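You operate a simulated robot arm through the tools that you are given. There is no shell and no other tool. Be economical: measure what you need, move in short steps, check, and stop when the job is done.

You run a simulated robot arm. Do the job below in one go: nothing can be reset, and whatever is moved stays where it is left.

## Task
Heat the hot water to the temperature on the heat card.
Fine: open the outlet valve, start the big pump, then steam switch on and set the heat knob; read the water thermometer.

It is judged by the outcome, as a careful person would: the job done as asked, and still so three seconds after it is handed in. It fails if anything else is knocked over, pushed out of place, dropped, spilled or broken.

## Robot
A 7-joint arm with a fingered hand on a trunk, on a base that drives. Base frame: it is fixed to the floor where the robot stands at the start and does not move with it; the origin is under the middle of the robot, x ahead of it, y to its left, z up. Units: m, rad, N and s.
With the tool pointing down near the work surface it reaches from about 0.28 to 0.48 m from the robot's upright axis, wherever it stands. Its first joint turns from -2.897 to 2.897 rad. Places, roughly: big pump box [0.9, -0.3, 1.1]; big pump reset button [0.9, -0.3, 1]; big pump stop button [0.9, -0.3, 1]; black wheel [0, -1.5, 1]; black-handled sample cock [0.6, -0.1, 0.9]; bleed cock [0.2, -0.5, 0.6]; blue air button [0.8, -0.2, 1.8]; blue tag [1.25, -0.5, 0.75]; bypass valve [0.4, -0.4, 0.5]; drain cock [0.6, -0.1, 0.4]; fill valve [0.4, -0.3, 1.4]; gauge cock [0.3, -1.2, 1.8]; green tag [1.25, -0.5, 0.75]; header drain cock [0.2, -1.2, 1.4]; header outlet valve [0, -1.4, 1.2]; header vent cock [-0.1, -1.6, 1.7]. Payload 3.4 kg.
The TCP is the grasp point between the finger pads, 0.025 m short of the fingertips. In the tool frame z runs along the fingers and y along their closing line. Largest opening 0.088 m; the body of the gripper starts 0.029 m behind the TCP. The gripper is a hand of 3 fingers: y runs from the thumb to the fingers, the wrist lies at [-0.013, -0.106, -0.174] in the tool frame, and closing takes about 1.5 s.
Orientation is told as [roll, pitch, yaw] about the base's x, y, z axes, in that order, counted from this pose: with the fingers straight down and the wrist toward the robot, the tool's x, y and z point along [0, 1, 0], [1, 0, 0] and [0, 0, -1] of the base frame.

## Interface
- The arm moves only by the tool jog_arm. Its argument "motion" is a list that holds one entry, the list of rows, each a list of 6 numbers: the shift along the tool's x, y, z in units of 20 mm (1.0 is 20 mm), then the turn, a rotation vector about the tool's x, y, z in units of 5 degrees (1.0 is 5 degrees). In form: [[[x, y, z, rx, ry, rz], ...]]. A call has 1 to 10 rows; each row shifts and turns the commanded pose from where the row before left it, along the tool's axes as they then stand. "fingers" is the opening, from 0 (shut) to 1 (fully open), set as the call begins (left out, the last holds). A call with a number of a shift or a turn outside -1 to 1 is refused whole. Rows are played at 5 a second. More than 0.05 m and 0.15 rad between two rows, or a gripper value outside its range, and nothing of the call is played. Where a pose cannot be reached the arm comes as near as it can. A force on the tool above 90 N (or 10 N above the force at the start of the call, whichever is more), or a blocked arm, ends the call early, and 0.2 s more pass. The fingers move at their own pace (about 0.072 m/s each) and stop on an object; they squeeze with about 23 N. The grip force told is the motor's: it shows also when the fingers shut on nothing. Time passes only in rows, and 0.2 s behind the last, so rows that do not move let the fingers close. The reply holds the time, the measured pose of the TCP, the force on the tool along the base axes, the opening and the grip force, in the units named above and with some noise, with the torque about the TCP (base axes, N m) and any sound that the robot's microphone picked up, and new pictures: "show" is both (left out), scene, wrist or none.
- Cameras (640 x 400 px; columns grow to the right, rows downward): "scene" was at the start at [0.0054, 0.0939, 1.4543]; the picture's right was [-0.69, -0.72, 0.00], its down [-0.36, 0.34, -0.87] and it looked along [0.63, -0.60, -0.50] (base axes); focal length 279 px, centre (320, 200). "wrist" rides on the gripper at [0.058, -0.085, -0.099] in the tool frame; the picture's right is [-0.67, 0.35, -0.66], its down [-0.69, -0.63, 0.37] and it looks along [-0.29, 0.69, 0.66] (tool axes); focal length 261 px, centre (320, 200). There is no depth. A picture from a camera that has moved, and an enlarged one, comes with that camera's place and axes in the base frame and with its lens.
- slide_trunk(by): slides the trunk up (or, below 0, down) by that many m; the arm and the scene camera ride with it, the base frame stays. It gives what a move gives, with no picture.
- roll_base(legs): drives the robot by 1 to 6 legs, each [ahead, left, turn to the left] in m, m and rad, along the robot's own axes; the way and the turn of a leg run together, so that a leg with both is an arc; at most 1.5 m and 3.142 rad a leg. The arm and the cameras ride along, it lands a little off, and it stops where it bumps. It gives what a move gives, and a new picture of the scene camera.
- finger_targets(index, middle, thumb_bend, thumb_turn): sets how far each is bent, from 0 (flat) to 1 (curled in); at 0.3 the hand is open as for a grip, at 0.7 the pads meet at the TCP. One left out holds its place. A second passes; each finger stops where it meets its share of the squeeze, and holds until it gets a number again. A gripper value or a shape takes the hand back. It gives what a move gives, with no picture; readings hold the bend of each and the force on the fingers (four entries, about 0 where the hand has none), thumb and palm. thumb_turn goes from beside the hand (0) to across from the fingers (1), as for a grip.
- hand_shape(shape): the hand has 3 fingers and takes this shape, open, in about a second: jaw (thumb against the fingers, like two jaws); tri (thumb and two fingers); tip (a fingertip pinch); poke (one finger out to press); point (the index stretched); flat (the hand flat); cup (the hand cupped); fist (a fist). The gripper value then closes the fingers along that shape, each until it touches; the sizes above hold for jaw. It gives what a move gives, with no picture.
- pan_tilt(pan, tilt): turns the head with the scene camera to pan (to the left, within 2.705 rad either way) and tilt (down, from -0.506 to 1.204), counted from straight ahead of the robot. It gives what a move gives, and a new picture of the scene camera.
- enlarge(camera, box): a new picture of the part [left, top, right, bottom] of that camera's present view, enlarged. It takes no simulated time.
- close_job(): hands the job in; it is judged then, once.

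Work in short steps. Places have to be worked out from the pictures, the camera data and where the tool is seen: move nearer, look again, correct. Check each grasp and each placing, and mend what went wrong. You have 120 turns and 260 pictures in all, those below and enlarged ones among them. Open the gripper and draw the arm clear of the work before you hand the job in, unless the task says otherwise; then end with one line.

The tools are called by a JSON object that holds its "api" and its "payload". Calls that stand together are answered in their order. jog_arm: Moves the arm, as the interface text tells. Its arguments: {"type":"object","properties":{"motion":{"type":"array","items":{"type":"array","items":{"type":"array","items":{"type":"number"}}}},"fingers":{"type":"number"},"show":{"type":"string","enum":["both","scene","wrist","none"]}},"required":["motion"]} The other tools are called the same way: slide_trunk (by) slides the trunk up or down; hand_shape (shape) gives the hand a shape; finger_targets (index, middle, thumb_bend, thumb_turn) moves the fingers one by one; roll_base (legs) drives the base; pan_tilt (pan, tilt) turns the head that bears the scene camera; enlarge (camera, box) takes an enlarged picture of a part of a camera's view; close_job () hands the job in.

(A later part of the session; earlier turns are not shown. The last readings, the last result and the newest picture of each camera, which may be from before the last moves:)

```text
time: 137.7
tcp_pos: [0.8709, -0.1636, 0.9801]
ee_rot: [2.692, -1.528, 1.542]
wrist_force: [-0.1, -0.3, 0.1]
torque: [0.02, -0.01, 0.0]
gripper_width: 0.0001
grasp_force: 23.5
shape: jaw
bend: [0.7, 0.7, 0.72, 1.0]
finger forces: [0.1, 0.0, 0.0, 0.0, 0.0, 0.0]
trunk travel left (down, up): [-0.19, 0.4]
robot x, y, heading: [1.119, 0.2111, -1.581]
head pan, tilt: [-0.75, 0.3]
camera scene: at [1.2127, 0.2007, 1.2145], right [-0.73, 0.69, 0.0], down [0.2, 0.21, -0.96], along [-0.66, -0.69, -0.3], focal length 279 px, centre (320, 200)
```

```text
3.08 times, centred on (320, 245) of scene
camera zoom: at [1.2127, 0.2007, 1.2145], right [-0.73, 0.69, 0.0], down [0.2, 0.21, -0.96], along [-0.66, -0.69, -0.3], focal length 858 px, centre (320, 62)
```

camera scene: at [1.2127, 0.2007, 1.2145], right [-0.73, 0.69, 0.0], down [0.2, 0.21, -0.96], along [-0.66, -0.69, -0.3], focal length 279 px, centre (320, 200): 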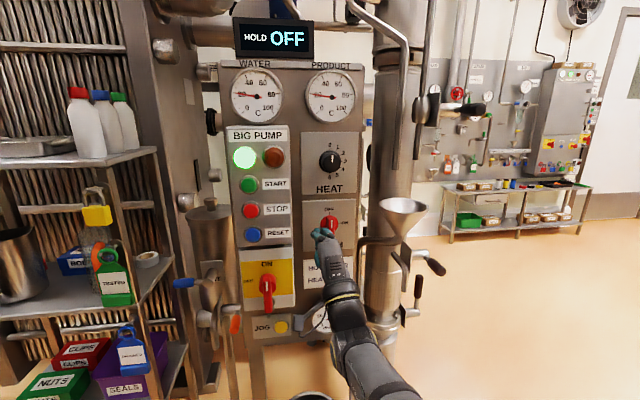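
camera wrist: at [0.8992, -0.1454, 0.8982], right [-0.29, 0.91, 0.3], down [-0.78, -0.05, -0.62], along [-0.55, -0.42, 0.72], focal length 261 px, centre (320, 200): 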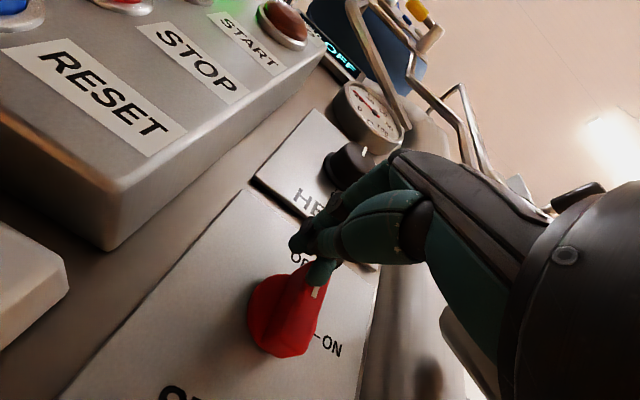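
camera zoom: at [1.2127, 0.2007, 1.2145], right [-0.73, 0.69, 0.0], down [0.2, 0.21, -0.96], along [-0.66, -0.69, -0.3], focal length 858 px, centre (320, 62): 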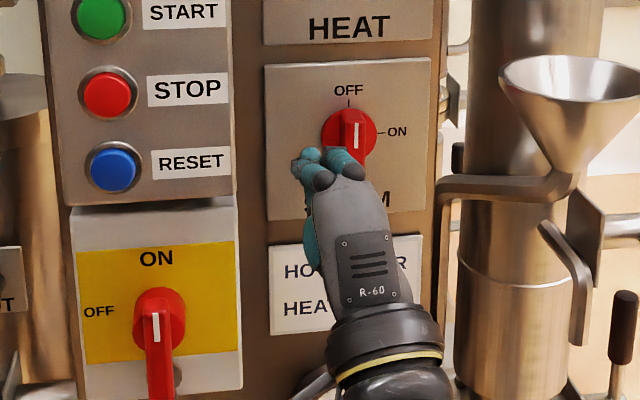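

Bar still at OFF, and the last contact calibrated its front. Now I move 19 mm right and 81 mm forward, passing just left of the bar's upper half.

{"api": "jog_arm", "payload": {"motion": [[[-0.8, 0, 0, 0, 0, 0], [0, 0, 1, 0, 0, 0], [0, 0, 1, 0, 0, 0], [0, -0.1, 1, 0, 0, 0], [0, 0, 1, 0, 0, 0]]], "show": "both"}}

{"api": "enlarge", "payload": {"camera": "scene", "box": [260, 180, 400, 300]}}

{"api": "enlarge", "payload": {"camera": "wrist", "box": [220, 140, 420, 300]}}

```text
time: 138.9
tcp_pos: [0.8238, -0.2188, 0.9821]
ee_rot: [2.69, -1.522, 1.54]
wrist_force: [-0.7, -0.6, -0.3]
torque: [-0.02, -0.01, -0.01]
gripper_width: 0.0001
grasp_force: 22.8
shape: jaw
bend: [0.7, 0.7, 0.72, 1.0]
finger forces: [0.1, 0.1, 0.1, 0.0, 0.0, 0.1]
out of reach, approached as far as the arm can: row 5
trunk travel left (down, up): [-0.19, 0.4]
robot x, y, heading: [1.1162, 0.2118, -1.582]
head pan, tilt: [-0.75, 0.3]
camera scene: at [1.2129, 0.2007, 1.2145], right [-0.73, 0.69, 0.0], down [0.2, 0.21, -0.96], along [-0.66, -0.69, -0.3], focal length 279 px, centre (320, 200)
camera wrist: at [0.9213, -0.1609, 0.8941], right [-0.29, 0.91, 0.31], down [-0.78, -0.04, -0.63], along [-0.56, -0.42, 0.72], focal length 261 px, centre (320, 200)
```

scene: 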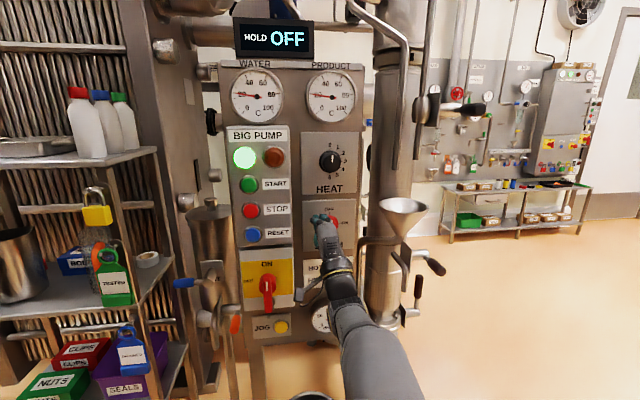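
wrist: 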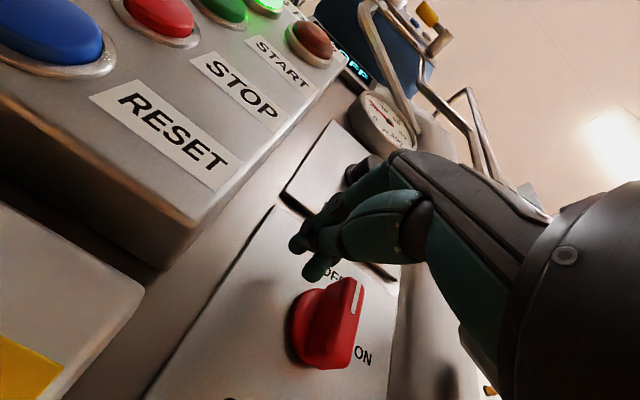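

```text
3.33 times, centred on (330, 240) of scene
camera zoom: at [1.2129, 0.2007, 1.2145], right [-0.73, 0.69, 0.0], down [0.2, 0.21, -0.96], along [-0.66, -0.69, -0.3], focal length 930 px, centre (287, 67)
```

zoom: 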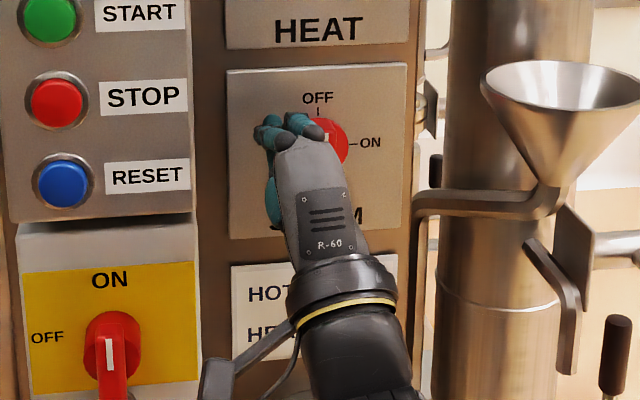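

```text
2.50 times, centred on (320, 220) of wrist
camera zoom: at [0.9213, -0.1609, 0.8941], right [-0.29, 0.91, 0.31], down [-0.78, -0.04, -0.63], along [-0.56, -0.42, 0.72], focal length 652 px, centre (320, 150)
```

zoom: 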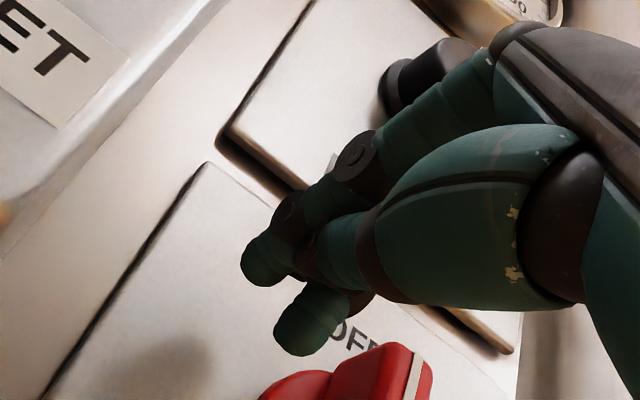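

Peg tip is just level with the bar front, at arm's limit. I roll ahead ~1.2 cm to engage, then push right.

{"api": "roll_base", "payload": {"legs": [[0.014, 0, 0]]}}

{"api": "jog_arm", "payload": {"motion": [[[-0.5, 0, 0, 0, 0, 0], [-0.5, 0, 0, 0, 0, 0], [-0.5, 0, 0, 0, 0, 0]]], "show": "wrist"}}

```text
time: 139.6
tcp_pos: [0.8251, -0.2331, 0.9818]
ee_rot: [2.673, -1.522, 1.56]
wrist_force: [0.4, -0.1, 0.2]
torque: [0.03, -0.01, -0.03]
gripper_width: 0.0003
grasp_force: 23.2
shape: jaw
bend: [0.7, 0.7, 0.72, 1.0]
finger forces: [0.0, 0.0, 0.0, 0.0, 0.0, 0.0]
trunk travel left (down, up): [-0.19, 0.4]
robot x, y, heading: [1.116, 0.1994, -1.577]
head pan, tilt: [-0.75, 0.3]
camera scene: at [1.2127, 0.187, 1.2145], right [-0.73, 0.69, 0.0], down [0.2, 0.21, -0.96], along [-0.66, -0.69, -0.3], focal length 279 px, centre (320, 200)
```

scene: 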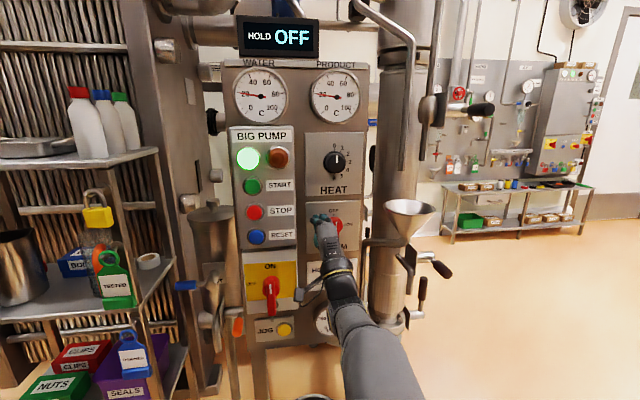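

```text
time: 140.4
tcp_pos: [0.7985, -0.2202, 0.9817]
ee_rot: [2.69, -1.524, 1.544]
wrist_force: [3.1, -1.8, 2.3]
torque: [-0.02, 0.0, 0.05]
gripper_width: 0.0
grasp_force: 22.7
shape: jaw
bend: [0.7, 0.7, 0.72, 1.0]
finger forces: [0.0, 7.3, 0.1, 0.0, 0.0, 0.0]
trunk travel left (down, up): [-0.19, 0.4]
robot x, y, heading: [1.1171, 0.1972, -1.577]
head pan, tilt: [-0.75, 0.3]
camera wrist: at [0.895, -0.1609, 0.8938], right [-0.29, 0.91, 0.3], down [-0.78, -0.04, -0.63], along [-0.56, -0.42, 0.72], focal length 261 px, centre (320, 200)
```

wrist: 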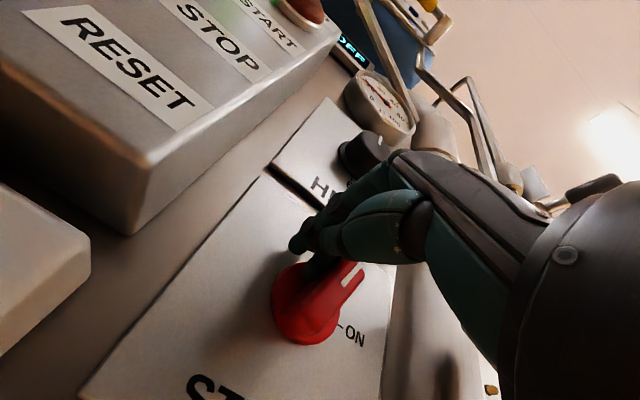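

The bar is rotating toward ON with light force. I continue pushing right, then press down slightly.

{"api": "jog_arm", "payload": {"motion": [[[-0.5, 0, 0, 0, 0, 0], [-0.5, 0, 0, 0, 0, 0], [-0.4, -0.1, 0, 0, 0, 0], [-0.2, -0.3, 0, 0, 0, 0], [0, -0.3, 0, 0, 0, 0]]], "show": "wrist"}}

```text
time: 141.6
tcp_pos: [0.7761, -0.2013, 0.9735]
ee_rot: [2.886, -1.512, 1.353]
wrist_force: [30.5, 7.6, 33.7]
torque: [-0.5, 0.39, 0.35]
gripper_width: 0.0
grasp_force: 23.8
shape: jaw
bend: [0.7, 0.7, 0.73, 1.0]
finger forces: [12.2, 55.1, 0.1, 0.1, 0.0, 0.0]
trunk travel left (down, up): [-0.19, 0.4]
robot x, y, heading: [1.121, 0.1964, -1.573]
head pan, tilt: [-0.75, 0.3]
camera wrist: at [0.8719, -0.1436, 0.8839], right [-0.29, 0.91, 0.3], down [-0.79, -0.05, -0.62], along [-0.55, -0.41, 0.73], focal length 261 px, centre (320, 200)
```

wrist: 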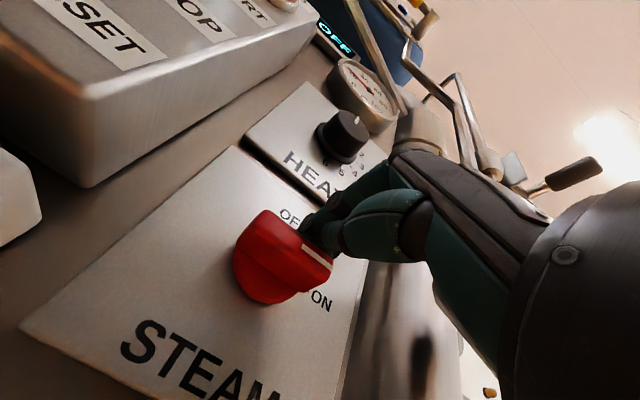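

Bar has turned most of the way. I back off upward and look.

{"api": "jog_arm", "payload": {"motion": [[[0, 0.8, 0, 0, 0, 0], [0, 0.5, -1, 0, 0, 0], [0, 0, -1, 0, 0, 0], [0.5, 0, -0.5, 0, 0, 0]]], "show": "wrist"}}

{"api": "enlarge", "payload": {"camera": "scene", "box": [200, 0, 400, 280]}}

```text
time: 142.6
tcp_pos: [0.8009, -0.1647, 0.9915]
ee_rot: [2.668, -1.524, 1.562]
wrist_force: [0.0, 0.4, -0.3]
torque: [-0.03, 0.0, 0.02]
gripper_width: 0.0004
grasp_force: 23.3
shape: jaw
bend: [0.7, 0.7, 0.73, 1.0]
finger forces: [0.0, 0.0, 0.0, 0.0, 0.0, 0.0]
trunk travel left (down, up): [-0.19, 0.4]
robot x, y, heading: [1.1152, 0.1934, -1.578]
head pan, tilt: [-0.75, 0.3]
camera wrist: at [0.8979, -0.1048, 0.9027], right [-0.29, 0.91, 0.31], down [-0.78, -0.04, -0.63], along [-0.56, -0.42, 0.72], focal length 261 px, centre (320, 200)
```

wrist: 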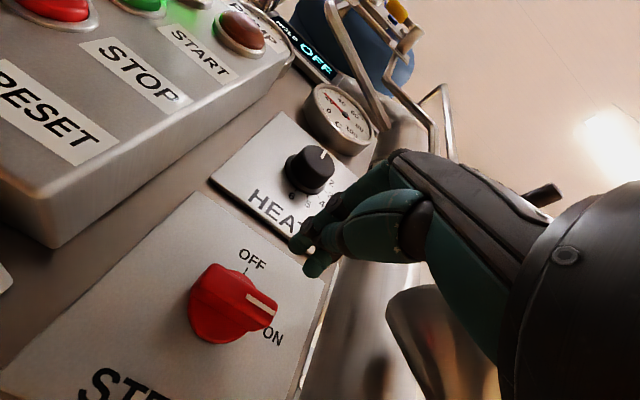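

```text
1.43 times, centred on (300, 140) of scene
camera zoom: at [1.2126, 0.1868, 1.2145], right [-0.73, 0.69, 0.0], down [0.2, 0.21, -0.96], along [-0.66, -0.69, -0.3], focal length 398 px, centre (349, 286)
```

zoom: 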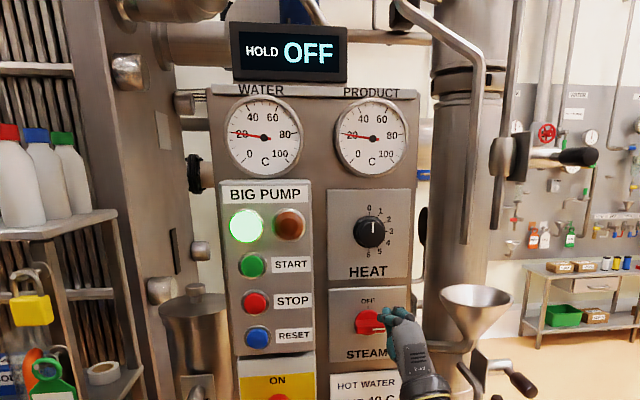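

Steam bar mark now points right to ON. Next the heat knob: I raise the trunk 12 cm with the hand open, in front of the knob.

{"api": "slide_trunk", "payload": {"by": 0.12}}

{"api": "hand_shape", "payload": {"shape": "jaw"}}

{"api": "jog_arm", "payload": {"motion": [[[0.2, 0, 0, 0, 0, 0], [0, 0, 0, 0, 0, 0]]], "fingers": 1, "show": "both"}}

{"api": "enlarge", "payload": {"camera": "scene", "box": [260, 160, 400, 290]}}

```text
time: 144.1
tcp_pos: [0.7996, -0.163, 1.1104]
ee_rot: [2.672, -1.522, 1.558]
wrist_force: [-0.8, -0.2, 0.2]
torque: [0.02, 0.0, 0.0]
gripper_width: 0.0
grasp_force: 22.5
shape: jaw
bend: [0.7, 0.7, 0.73, 1.0]
finger forces: [0.1, 0.0, 0.0, 0.1, 0.1, 0.0]
trunk travel left (down, up): [-0.31, 0.28]
robot x, y, heading: [1.1195, 0.1947, -1.573]
head pan, tilt: [-0.75, 0.3]
```

```text
time: 145.0
tcp_pos: [0.8016, -0.1635, 1.1112]
ee_rot: [2.672, -1.522, 1.561]
wrist_force: [0.0, -0.1, 0.2]
torque: [-0.01, -0.02, 0.06]
gripper_width: 0.0875
grasp_force: 0.1
shape: jaw
bend: [0.3, 0.3, 0.3, 0.98]
finger forces: [0.0, 0.1, 0.0, 0.1, 0.1, 0.0]
trunk travel left (down, up): [-0.31, 0.28]
robot x, y, heading: [1.1191, 0.195, -1.574]
head pan, tilt: [-0.75, 0.3]
```

```text
time: 145.6
tcp_pos: [0.8036, -0.1637, 1.1105]
ee_rot: [2.675, -1.52, 1.558]
wrist_force: [-0.1, 0.0, -0.3]
torque: [-0.02, 0.03, 0.03]
gripper_width: 0.0876
grasp_force: 0.0
shape: jaw
bend: [0.3, 0.3, 0.3, 0.98]
finger forces: [0.0, 0.0, 0.1, 0.0, 0.0, 0.1]
trunk travel left (down, up): [-0.31, 0.28]
robot x, y, heading: [1.1191, 0.1944, -1.578]
head pan, tilt: [-0.75, 0.3]
camera scene: at [1.2127, 0.187, 1.3345], right [-0.73, 0.69, 0.0], down [0.2, 0.21, -0.96], along [-0.66, -0.69, -0.3], focal length 279 px, centre (320, 200)
camera wrist: at [0.9016, -0.1064, 1.0229], right [-0.29, 0.91, 0.31], down [-0.78, -0.04, -0.63], along [-0.56, -0.42, 0.72], focal length 261 px, centre (320, 200)
```

scene: 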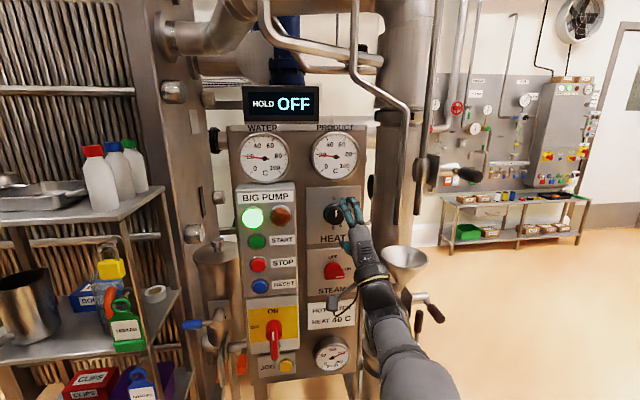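
wrist: 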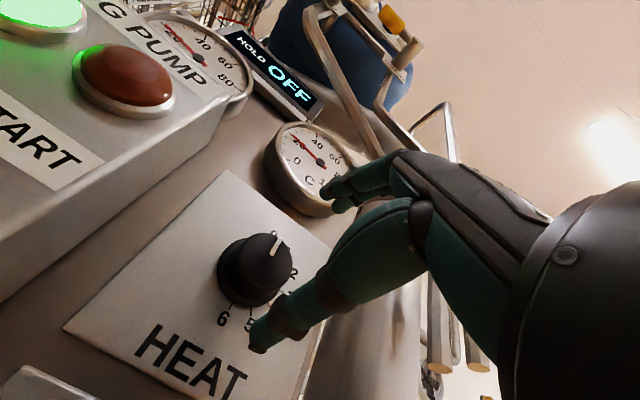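

```text
3.08 times, centred on (330, 225) of scene
camera zoom: at [1.2127, 0.187, 1.3345], right [-0.73, 0.69, 0.0], down [0.2, 0.21, -0.96], along [-0.66, -0.69, -0.3], focal length 858 px, centre (289, 123)
```

zoom: 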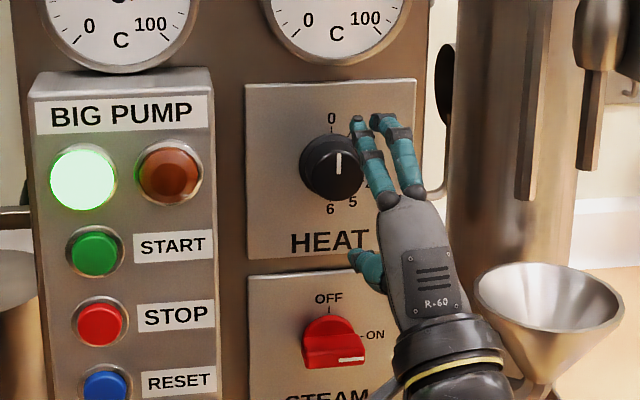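

Steam switch clearly at ON. Knob front at (0.774,-0.217,1.111), hand aligned. I nudge the base closer and move in around the knob.

{"api": "roll_base", "payload": {"legs": [[0.025, -0.02, 0]]}}

{"api": "jog_arm", "payload": {"motion": [[[0.2, 0, 0, 0, 0, 0], [0, -0.1, 0.7, 0, 0, 0], [0, 0, 0.6, 0, 0, 0]]], "show": "both"}}

{"api": "enlarge", "payload": {"camera": "scene", "box": [260, 140, 420, 290]}}

```text
time: 146.5
tcp_pos: [0.7842, -0.1893, 1.1101]
ee_rot: [2.673, -1.522, 1.557]
wrist_force: [-0.6, -0.5, -0.2]
torque: [0.01, 0.01, -0.01]
gripper_width: 0.0878
grasp_force: 0.0
shape: jaw
bend: [0.3, 0.3, 0.3, 0.98]
finger forces: [0.1, 0.0, 0.0, 0.0, 0.0, 0.0]
trunk travel left (down, up): [-0.31, 0.28]
robot x, y, heading: [1.1021, 0.1727, -1.579]
head pan, tilt: [-0.75, 0.3]
camera scene: at [1.1927, 0.1619, 1.3345], right [-0.73, 0.69, 0.0], down [0.2, 0.21, -0.96], along [-0.66, -0.69, -0.3], focal length 279 px, centre (320, 200)
```

scene: 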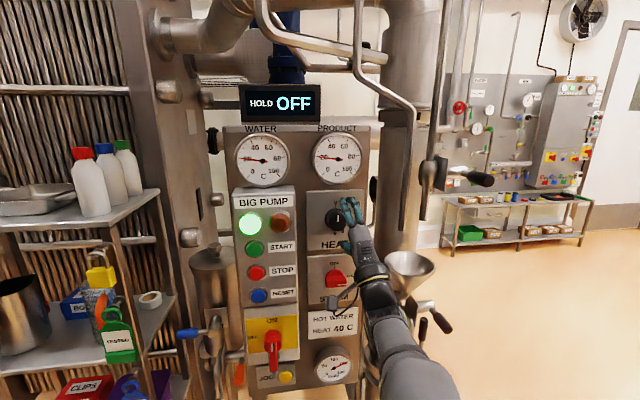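

```text
time: 147.3
tcp_pos: [0.7768, -0.2125, 1.1097]
ee_rot: [2.713, -1.519, 1.517]
wrist_force: [10.3, 15.9, -5.0]
torque: [-0.44, 0.17, -0.17]
gripper_width: 0.0859
grasp_force: 0.1
shape: jaw
bend: [0.3, 0.3, 0.28, 0.97]
finger forces: [0.0, 14.8, 0.0, 0.0, 3.9, 0.1]
trunk travel left (down, up): [-0.31, 0.28]
robot x, y, heading: [1.101, 0.1767, -1.577]
head pan, tilt: [-0.75, 0.3]
camera scene: at [1.1943, 0.1645, 1.3343], right [-0.73, 0.69, 0.0], down [0.2, 0.21, -0.96], along [-0.66, -0.69, -0.29], focal length 279 px, centre (320, 200)
camera wrist: at [0.8742, -0.1539, 1.0229], right [-0.29, 0.91, 0.3], down [-0.78, -0.04, -0.63], along [-0.56, -0.42, 0.72], focal length 261 px, centre (320, 200)
```

scene: 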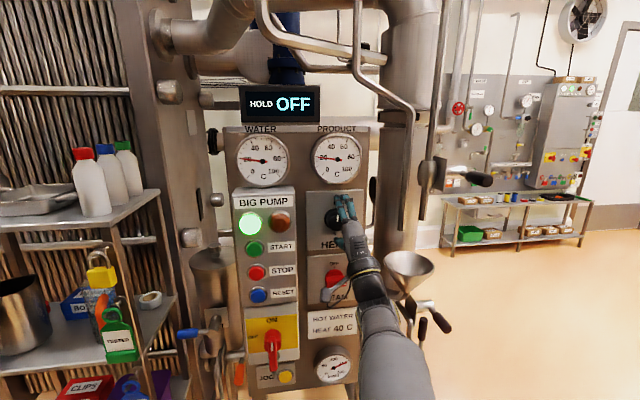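
wrist: 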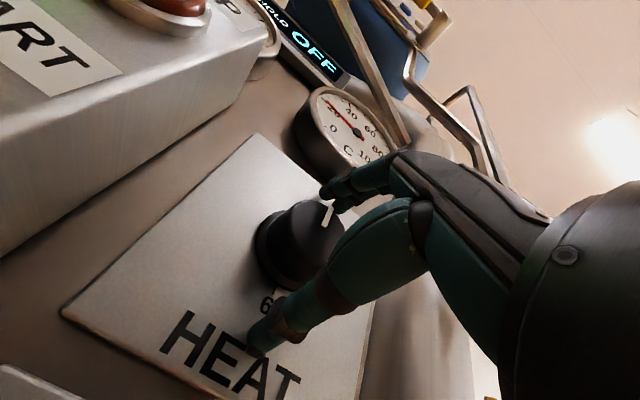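

```text
2.67 times, centred on (340, 215) of scene
camera zoom: at [1.1943, 0.1645, 1.3343], right [-0.73, 0.69, 0.0], down [0.2, 0.21, -0.96], along [-0.66, -0.69, -0.29], focal length 744 px, centre (267, 160)
```

zoom: 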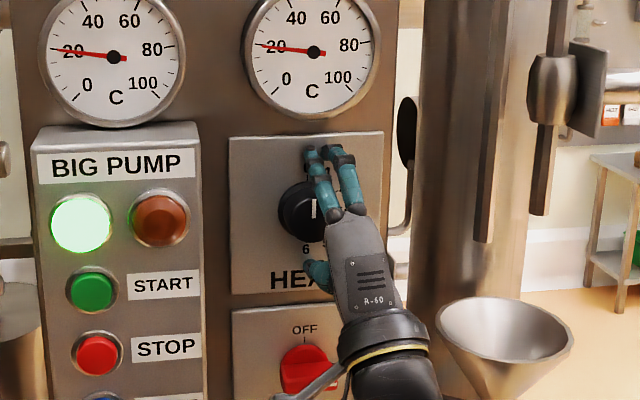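

Tips just touch the plate (15 N). I back off 4 mm, shift ~8 mm left to centre on the knob, and close the grip.

{"api": "jog_arm", "payload": {"motion": [[[0, 0, -0.3, 0, 0, 0], [0.4, 0, 0, 0, 0, 0], [0, 0, 0, 0, 0, 0], [0, 0, 0, 0, 0, 0]]], "show": "none"}}

{"api": "jog_arm", "payload": {"motion": [[[0, 0, 0, 0, 0, 0], [0, 0, 0, 0, 0, 0], [0, 0, 0, 0, 0, 0], [0, 0, 0, 0, 0, 0], [0, 0, 0, 0, 0, 0]]], "fingers": 0.2, "show": "both"}}

{"api": "enlarge", "payload": {"camera": "scene", "box": [260, 140, 420, 290]}}

```text
time: 148.3
tcp_pos: [0.7859, -0.212, 1.1104]
ee_rot: [2.675, -1.521, 1.558]
wrist_force: [0.6, 0.0, 0.0]
torque: [0.01, -0.01, 0.02]
gripper_width: 0.0881
grasp_force: 0.1
shape: jaw
bend: [0.3, 0.3, 0.3, 0.97]
finger forces: [0.1, 0.0, 0.0, 0.0, 0.1, 0.1]
trunk travel left (down, up): [-0.31, 0.28]
robot x, y, heading: [1.0992, 0.1717, -1.582]
head pan, tilt: [-0.75, 0.3]
```

```text
time: 149.5
tcp_pos: [0.7847, -0.2125, 1.1109]
ee_rot: [2.674, -1.522, 1.559]
wrist_force: [0.9, -1.3, -1.1]
torque: [0.02, -0.04, 0.03]
gripper_width: 0.0327
grasp_force: 23.4
shape: jaw
bend: [0.74, 0.5, 0.73, 1.0]
finger forces: [12.8, 7.4, 0.1, 0.0, 20.9, 0.0]
trunk travel left (down, up): [-0.31, 0.28]
robot x, y, heading: [1.0974, 0.17, -1.576]
head pan, tilt: [-0.75, 0.3]
camera scene: at [1.1928, 0.1616, 1.3345], right [-0.73, 0.69, 0.0], down [0.2, 0.22, -0.96], along [-0.66, -0.69, -0.3], focal length 279 px, centre (320, 200)
camera wrist: at [0.8833, -0.1545, 1.023], right [-0.29, 0.91, 0.31], down [-0.78, -0.04, -0.63], along [-0.56, -0.42, 0.72], focal length 261 px, centre (320, 200)
```

scene: 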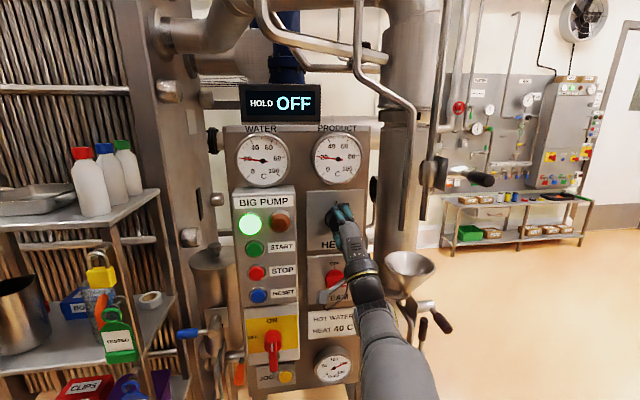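
wrist: 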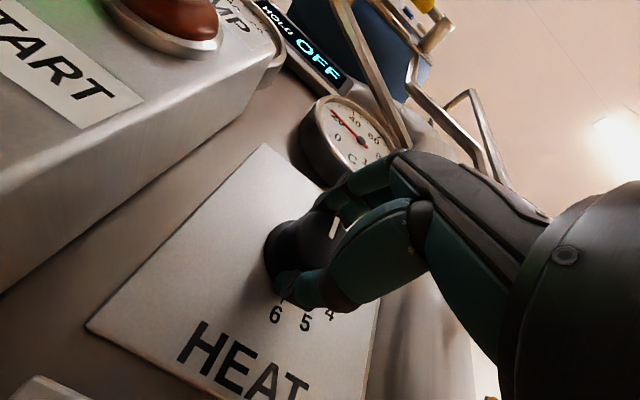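

```text
2.67 times, centred on (340, 215) of scene
camera zoom: at [1.1928, 0.1616, 1.3345], right [-0.73, 0.69, 0.0], down [0.2, 0.22, -0.96], along [-0.66, -0.69, -0.3], focal length 744 px, centre (267, 160)
```

zoom: 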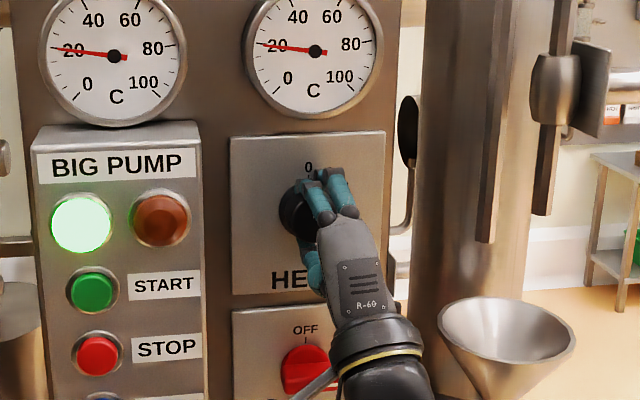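

The index slipped past the knob's left flank: I was better centred before. I reopen, move 9 mm right and regrip.

{"api": "jog_arm", "payload": {"motion": [[[0, 0, 0, 0, 0, 0], [0, 0, 0, 0, 0, 0], [0, 0, 0, 0, 0, 0], [0, 0, 0, 0, 0, 0], [0, 0, 0, 0, 0, 0], [-0.25, 0, 0, 0, 0, 0], [-0.25, 0, 0, 0, 0, 0]]], "fingers": 1, "show": "none"}}

{"api": "jog_arm", "payload": {"motion": [[[0, 0, 0, 0, 0, 0], [0, 0, 0, 0, 0, 0], [0, 0, 0, 0, 0, 0], [0, 0, 0, 0, 0, 0], [0, 0, 0, 0, 0, 0]]], "fingers": 0.3, "show": "wrist"}}

{"api": "enlarge", "payload": {"camera": "scene", "box": [260, 140, 420, 290]}}

```text
time: 151.1
tcp_pos: [0.7771, -0.2071, 1.1099]
ee_rot: [2.672, -1.521, 1.561]
wrist_force: [0.0, -0.4, 0.2]
torque: [-0.01, 0.0, 0.0]
gripper_width: 0.0876
grasp_force: 0.0
shape: jaw
bend: [0.3, 0.3, 0.3, 0.98]
finger forces: [0.0, 0.0, 0.1, 0.0, 0.0, 0.1]
trunk travel left (down, up): [-0.31, 0.28]
robot x, y, heading: [1.0977, 0.17, -1.577]
head pan, tilt: [-0.75, 0.3]
```

```text
time: 152.3
tcp_pos: [0.7771, -0.2071, 1.1104]
ee_rot: [2.66, -1.522, 1.57]
wrist_force: [-2.5, 1.3, -0.6]
torque: [-0.05, -0.07, -0.06]
gripper_width: 0.0304
grasp_force: 23.4
shape: jaw
bend: [0.74, 0.57, 0.73, 1.0]
finger forces: [13.2, 6.7, 0.0, 0.0, 20.0, 0.0]
trunk travel left (down, up): [-0.31, 0.28]
robot x, y, heading: [1.1021, 0.1679, -1.578]
head pan, tilt: [-0.75, 0.3]
camera wrist: at [0.8739, -0.1492, 1.0231], right [-0.29, 0.91, 0.3], down [-0.78, -0.04, -0.63], along [-0.56, -0.42, 0.72], focal length 261 px, centre (320, 200)
```

wrist: 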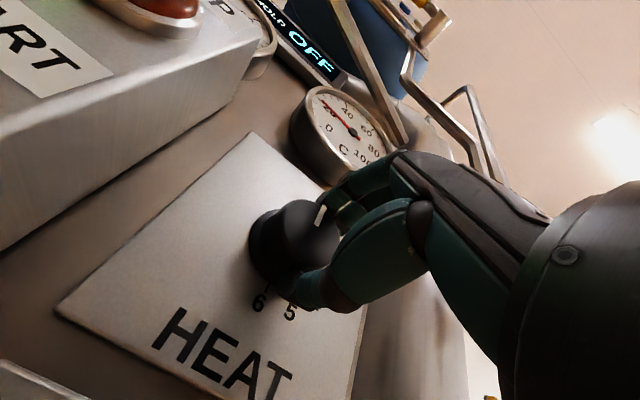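

```text
2.67 times, centred on (340, 215) of scene
camera zoom: at [1.1922, 0.1621, 1.3345], right [-0.73, 0.69, 0.0], down [0.2, 0.21, -0.96], along [-0.66, -0.69, -0.3], focal length 744 px, centre (267, 160)
```

zoom: 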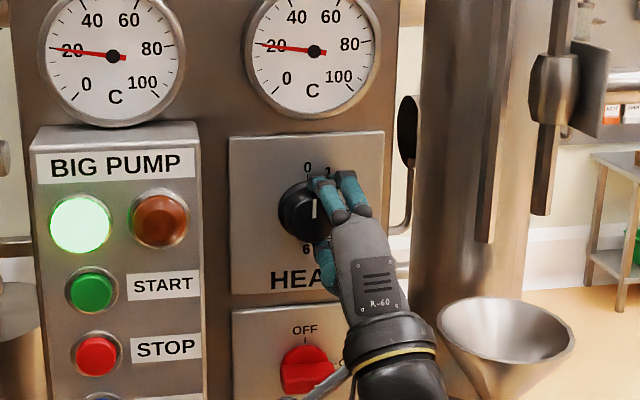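

The fingers seem to be closing in front of the knob – not deep enough. I open to just wider than the knob, go in until touching the plate, then close.

{"api": "jog_arm", "payload": {"motion": [[[0, 0, 0, 0, 0, 0], [0, 0, 0, 0, 0, 0], [0, 0, 0, 0, 0, 0], [0.2, 0, 0, 0, 0, 0]]], "fingers": 0.7, "show": "none"}}

{"api": "jog_arm", "payload": {"motion": [[[0, 0, 0.25, 0, 0, 0], [0, 0, 0.25, 0, 0, 0]]], "show": "both"}}

{"api": "enlarge", "payload": {"camera": "scene", "box": [280, 160, 400, 260]}}

{"api": "enlarge", "payload": {"camera": "wrist", "box": [220, 150, 420, 320]}}

```text
time: 153.3
tcp_pos: [0.7808, -0.2096, 1.1104]
ee_rot: [2.667, -1.523, 1.564]
wrist_force: [0.6, 0.4, -0.6]
torque: [0.0, -0.01, 0.01]
gripper_width: 0.0614
grasp_force: 0.1
shape: jaw
bend: [0.28, 0.37, 0.58, 0.99]
finger forces: [0.0, 0.0, 0.1, 0.0, 0.0, 0.0]
trunk travel left (down, up): [-0.31, 0.28]
robot x, y, heading: [1.096, 0.1704, -1.574]
head pan, tilt: [-0.75, 0.3]
```

```text
time: 153.9
tcp_pos: [0.7797, -0.2105, 1.1153]
ee_rot: [2.766, -1.51, 1.465]
wrist_force: [30.5, 45.5, 1.2]
torque: [1.97, -1.33, -0.02]
gripper_width: 0.0627
grasp_force: 0.1
shape: jaw
bend: [0.28, 0.37, 0.55, 0.98]
finger forces: [0.1, 0.0, 0.0, 0.0, 54.1, 0.0]
trunk travel left (down, up): [-0.31, 0.28]
robot x, y, heading: [1.0969, 0.1723, -1.581]
head pan, tilt: [-0.75, 0.3]
camera scene: at [1.1983, 0.1702, 1.3342], right [-0.73, 0.69, 0.0], down [0.2, 0.21, -0.96], along [-0.66, -0.7, -0.29], focal length 279 px, centre (320, 200)
camera wrist: at [0.8767, -0.1531, 1.0264], right [-0.29, 0.91, 0.3], down [-0.78, -0.04, -0.62], along [-0.55, -0.41, 0.72], focal length 261 px, centre (320, 200)
```

scene: 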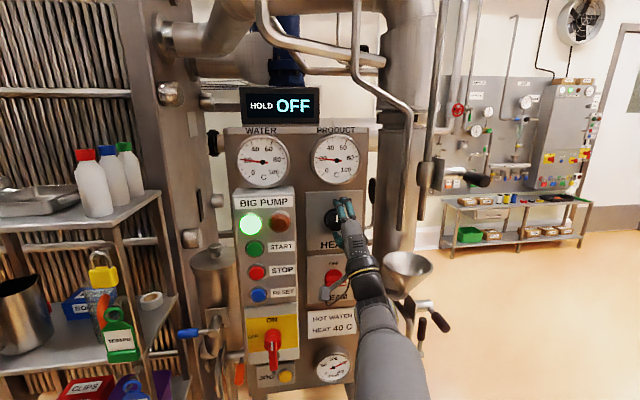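
wrist: 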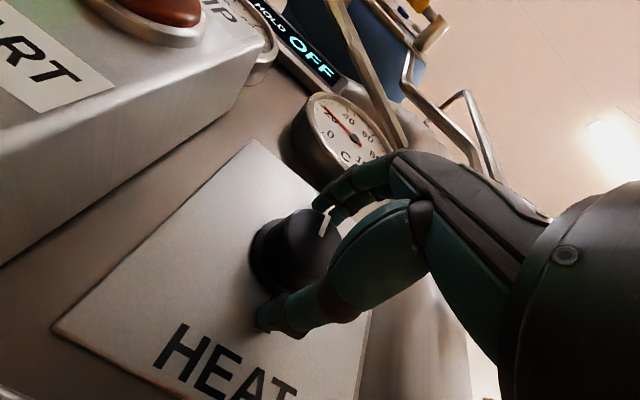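

```text
4.00 times, centred on (340, 210) of scene
camera zoom: at [1.1983, 0.1702, 1.3342], right [-0.73, 0.69, 0.0], down [0.2, 0.21, -0.96], along [-0.66, -0.7, -0.29], focal length 1116 px, centre (240, 160)
```

zoom: 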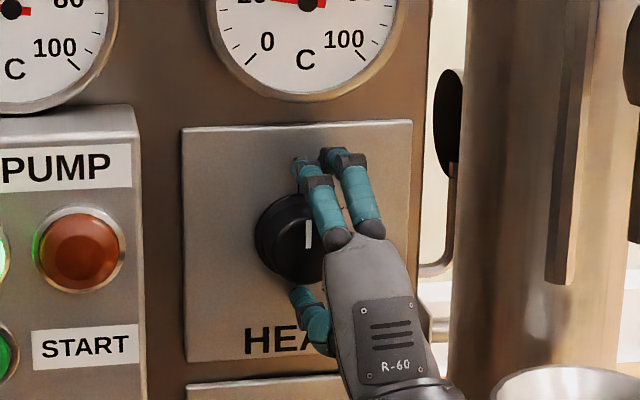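

```text
2.35 times, centred on (320, 235) of wrist
camera zoom: at [0.8767, -0.1531, 1.0264], right [-0.29, 0.91, 0.3], down [-0.78, -0.04, -0.62], along [-0.55, -0.41, 0.72], focal length 613 px, centre (320, 118)
```

zoom: 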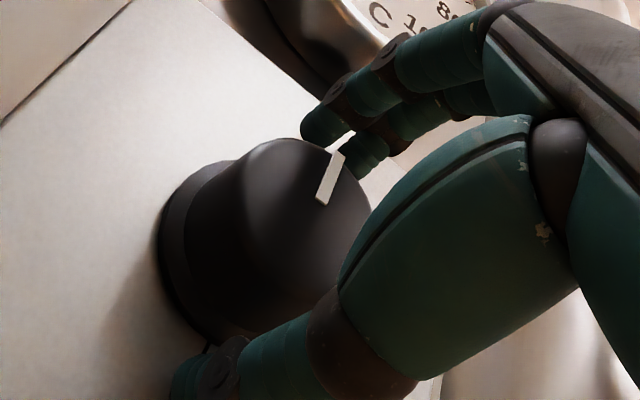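

The thumb is touching the plate, and earlier the middle finger touched first, so the hand is skewed relative to the panel and its finger pair sits ~8 mm right of the tool axis. I back off, reset the open hand, and yaw 7.5° more to face the panel squarely.

{"api": "jog_arm", "payload": {"motion": [[[0, 0, -1, 0, 0, 0], [0, 0, -1, 0, 0, 0], [0, 0, 0, 0, -0.75, 0], [0, 0, 0, 0, -0.75, 0], [0, 0, 0, 0, 0, 0]]], "fingers": 1, "show": "both"}}

{"api": "enlarge", "payload": {"camera": "scene", "box": [280, 160, 400, 260]}}

```text
time: 155.1
tcp_pos: [0.7948, -0.1835, 1.1078]
ee_rot: [2.538, -1.522, 1.563]
wrist_force: [1.1, -0.7, 0.4]
torque: [-0.01, 0.0, -0.01]
gripper_width: 0.0877
grasp_force: 0.0
shape: jaw
bend: [0.3, 0.3, 0.3, 0.98]
finger forces: [0.0, 0.1, 0.1, 0.0, 0.0, 0.0]
trunk travel left (down, up): [-0.31, 0.28]
robot x, y, heading: [1.0987, 0.174, -1.579]
head pan, tilt: [-0.75, 0.3]
camera scene: at [1.1927, 0.1618, 1.3345], right [-0.73, 0.69, 0.0], down [0.2, 0.21, -0.96], along [-0.66, -0.69, -0.3], focal length 279 px, centre (320, 200)
camera wrist: at [0.8997, -0.1388, 1.0219], right [-0.17, 0.94, 0.3], down [-0.77, 0.06, -0.63], along [-0.61, -0.34, 0.71], focal length 261 px, centre (320, 200)
```

scene: 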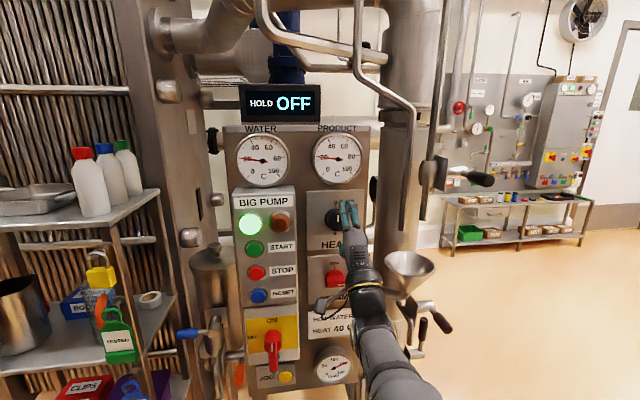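
wrist: 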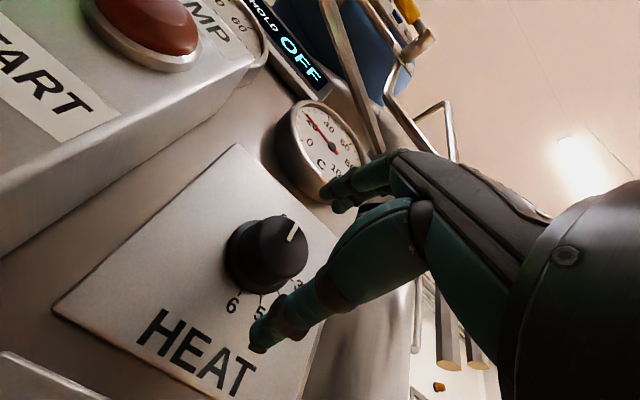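

```text
4.00 times, centred on (340, 210) of scene
camera zoom: at [1.1927, 0.1618, 1.3345], right [-0.73, 0.69, 0.0], down [0.2, 0.21, -0.96], along [-0.66, -0.69, -0.3], focal length 1116 px, centre (240, 160)
```

zoom: 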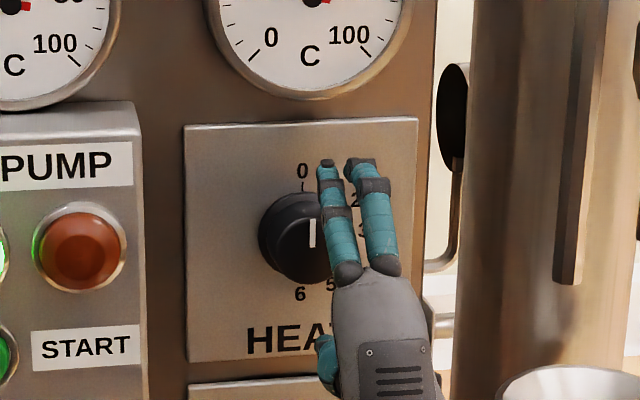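

I shift 10 mm left, then 31 mm forward around the knob.

{"api": "jog_arm", "payload": {"motion": [[[0.5, 0.1, 0, 0, 0, 0], [0, 0, 0.8, 0, 0, 0], [0, 0, 0.5, 0, 0, 0], [0, 0, 0.3, 0, 0, 0]]], "show": "none"}}

{"api": "enlarge", "payload": {"camera": "scene", "box": [280, 160, 400, 260]}}

{"api": "enlarge", "payload": {"camera": "wrist", "box": [220, 150, 420, 320]}}

```text
time: 156.1
tcp_pos: [0.7814, -0.2111, 1.112]
ee_rot: [2.595, -1.524, 1.509]
wrist_force: [0.6, 0.3, 0.3]
torque: [0.02, -0.01, 0.01]
gripper_width: 0.0878
grasp_force: 0.0
shape: jaw
bend: [0.3, 0.3, 0.3, 0.98]
finger forces: [0.0, 0.1, 0.0, 0.0, 0.6, 0.0]
out of reach, approached as far as the arm can: row 3
trunk travel left (down, up): [-0.31, 0.28]
robot x, y, heading: [1.0972, 0.1727, -1.577]
head pan, tilt: [-0.75, 0.3]
```

```text
4.00 times, centred on (340, 210) of scene
camera zoom: at [1.1927, 0.1619, 1.3345], right [-0.73, 0.69, 0.0], down [0.2, 0.21, -0.96], along [-0.66, -0.69, -0.3], focal length 1116 px, centre (240, 160)
```

zoom: 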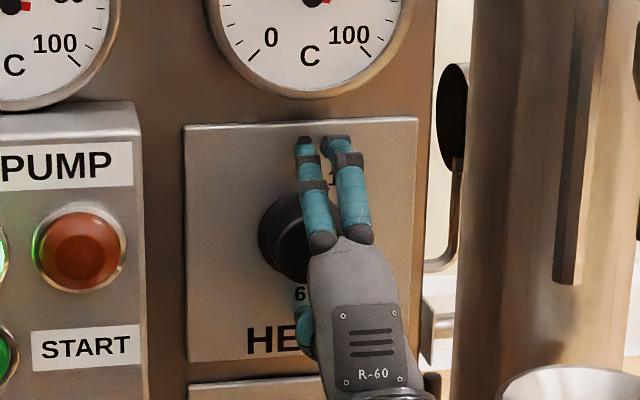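

```text
2.35 times, centred on (320, 235) of wrist
camera zoom: at [0.8851, -0.1666, 1.0251], right [-0.18, 0.94, 0.31], down [-0.77, 0.06, -0.63], along [-0.61, -0.35, 0.71], focal length 613 px, centre (320, 118)
```

zoom: 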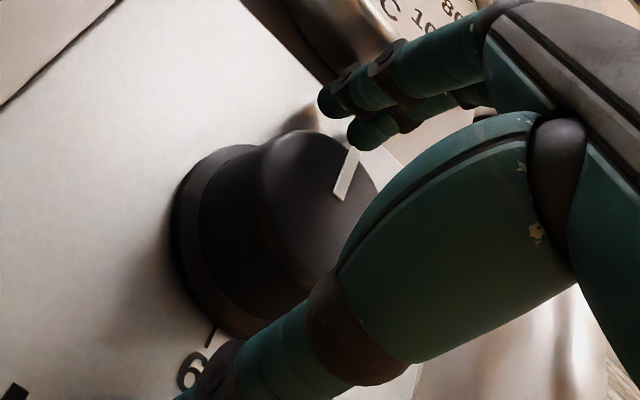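

The finger pair is still ~10 mm right of the knob axis. I shift left 10 mm and close.

{"api": "jog_arm", "payload": {"motion": [[[0.5, 0, 0, 0, 0, 0], [0, 0, 0, 0, 0, 0]]], "show": "none"}}

{"api": "jog_arm", "payload": {"motion": [[[0, 0, 0, 0, 0, 0], [0, 0, 0, 0, 0, 0], [0, 0, 0, 0, 0, 0], [0, 0, 0, 0, 0, 0], [0, 0, 0, 0, 0, 0]]], "fingers": 0.3, "show": "wrist"}}

{"api": "enlarge", "payload": {"camera": "scene", "box": [280, 160, 400, 260]}}

{"api": "enlarge", "payload": {"camera": "wrist", "box": [220, 150, 420, 320]}}

```text
time: 156.7
tcp_pos: [0.7806, -0.213, 1.1121]
ee_rot: [2.595, -1.524, 1.511]
wrist_force: [-0.2, -0.1, 0.0]
torque: [0.02, 0.01, -0.01]
gripper_width: 0.0877
grasp_force: 0.2
shape: jaw
bend: [0.3, 0.3, 0.3, 0.98]
finger forces: [0.0, 0.0, 0.0, 0.0, 0.5, 0.0]
out of reach, approached as far as the arm can: row 1
trunk travel left (down, up): [-0.31, 0.28]
robot x, y, heading: [1.0994, 0.1714, -1.581]
head pan, tilt: [-0.75, 0.3]
```

```text
time: 157.9
tcp_pos: [0.7821, -0.2098, 1.1134]
ee_rot: [2.604, -1.524, 1.502]
wrist_force: [4.4, 10.1, -1.9]
torque: [0.27, -0.21, -0.01]
gripper_width: 0.0333
grasp_force: 23.0
shape: jaw
bend: [0.74, 0.55, 0.73, 1.0]
finger forces: [13.5, 6.4, 0.1, 0.0, 29.1, 0.0]
trunk travel left (down, up): [-0.31, 0.28]
robot x, y, heading: [1.0996, 0.1717, -1.577]
head pan, tilt: [-0.75, 0.3]
camera wrist: at [0.8854, -0.1653, 1.0256], right [-0.18, 0.94, 0.31], down [-0.77, 0.06, -0.63], along [-0.61, -0.35, 0.71], focal length 261 px, centre (320, 200)
```

wrist: 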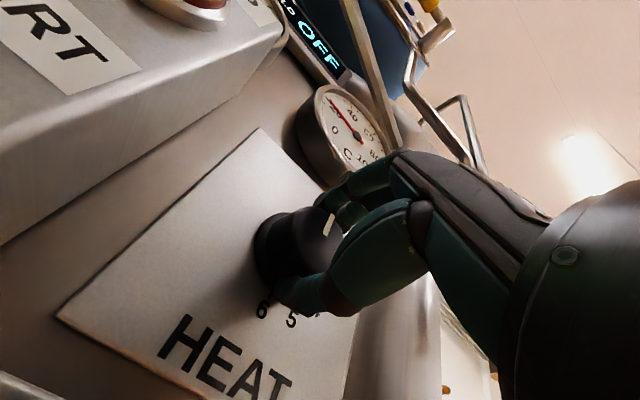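

```text
4.00 times, centred on (340, 210) of scene
camera zoom: at [1.1934, 0.1633, 1.3345], right [-0.73, 0.69, 0.0], down [0.2, 0.21, -0.96], along [-0.66, -0.69, -0.29], focal length 1116 px, centre (240, 160)
```

zoom: 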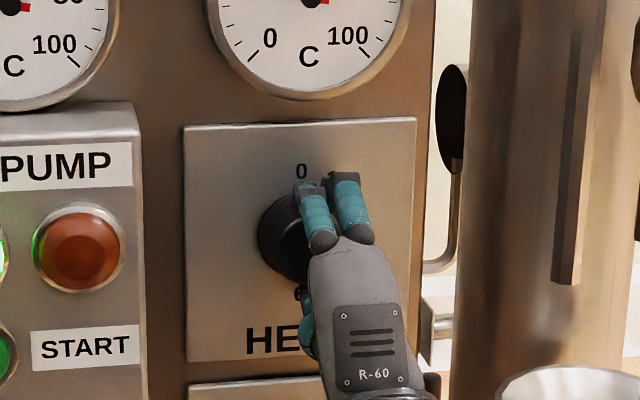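

```text
2.35 times, centred on (320, 235) of wrist
camera zoom: at [0.8854, -0.1653, 1.0256], right [-0.18, 0.94, 0.31], down [-0.77, 0.06, -0.63], along [-0.61, -0.35, 0.71], focal length 613 px, centre (320, 118)
```

zoom: 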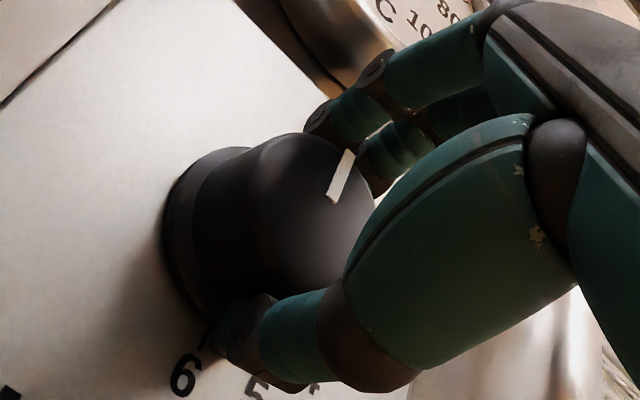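

Thumb below and index above clearly hold the knob. I twist clockwise 15° as a test.

{"api": "jog_arm", "payload": {"motion": [[[0, 0, 0, 0, 0, 1], [0, 0, 0, 0, 0, 1], [0, 0, 0, 0, 0, 1], [0, 0, 0, 0, 0, 0]]], "show": "wrist"}}

{"api": "enlarge", "payload": {"camera": "wrist", "box": [220, 150, 420, 320]}}

{"api": "enlarge", "payload": {"camera": "scene", "box": [220, 70, 400, 260]}}

```text
time: 158.9
tcp_pos: [0.7362, -0.167, 1.101]
ee_rot: [1.719, -1.284, 2.4]
wrist_force: [0.0, -0.2, 0.7]
torque: [0.03, 0.0, -0.02]
gripper_width: 0.0212
grasp_force: 22.7
shape: jaw
bend: [0.76, 0.75, 0.84, 1.0]
finger forces: [0.1, 0.0, 0.0, 0.0, 0.1, 0.1]
out of reach, approached as far as the arm can: row 1, 2, 3
trunk travel left (down, up): [-0.31, 0.28]
robot x, y, heading: [1.1003, 0.1744, -1.572]
head pan, tilt: [-0.75, 0.3]
camera wrist: at [0.8559, -0.1317, 1.0325], right [-0.24, 0.96, 0.12], down [-0.62, -0.06, -0.78], along [-0.74, -0.26, 0.61], focal length 261 px, centre (320, 200)
```

wrist: 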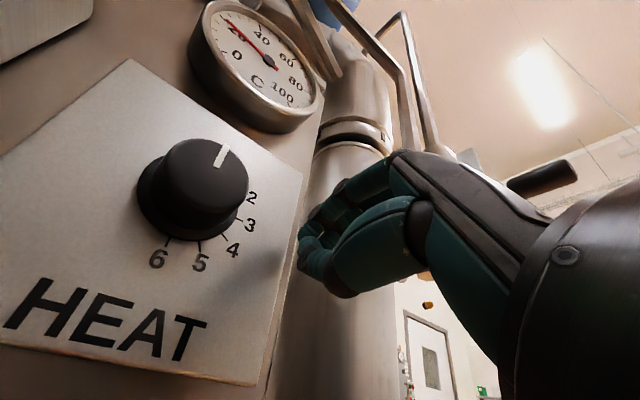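

```text
2.35 times, centred on (320, 235) of wrist
camera zoom: at [0.8559, -0.1317, 1.0325], right [-0.24, 0.96, 0.12], down [-0.62, -0.06, -0.78], along [-0.74, -0.26, 0.61], focal length 613 px, centre (320, 118)
```

zoom: 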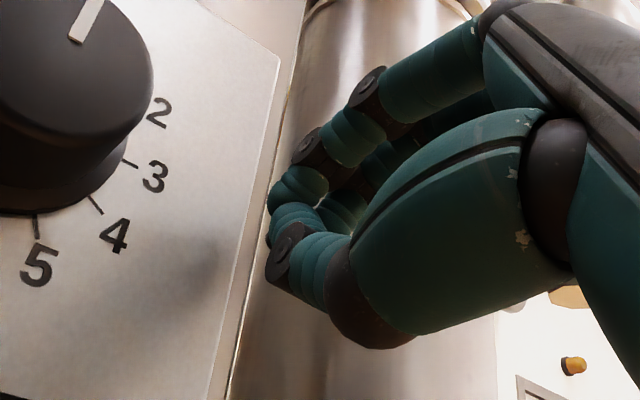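

```text
2.11 times, centred on (310, 165) of scene
camera zoom: at [1.1925, 0.1619, 1.3345], right [-0.73, 0.69, 0.0], down [0.2, 0.21, -0.96], along [-0.66, -0.69, -0.3], focal length 587 px, centre (341, 274)
```

zoom: 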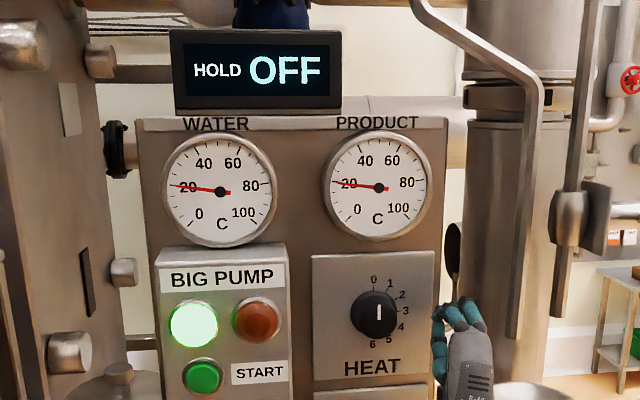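

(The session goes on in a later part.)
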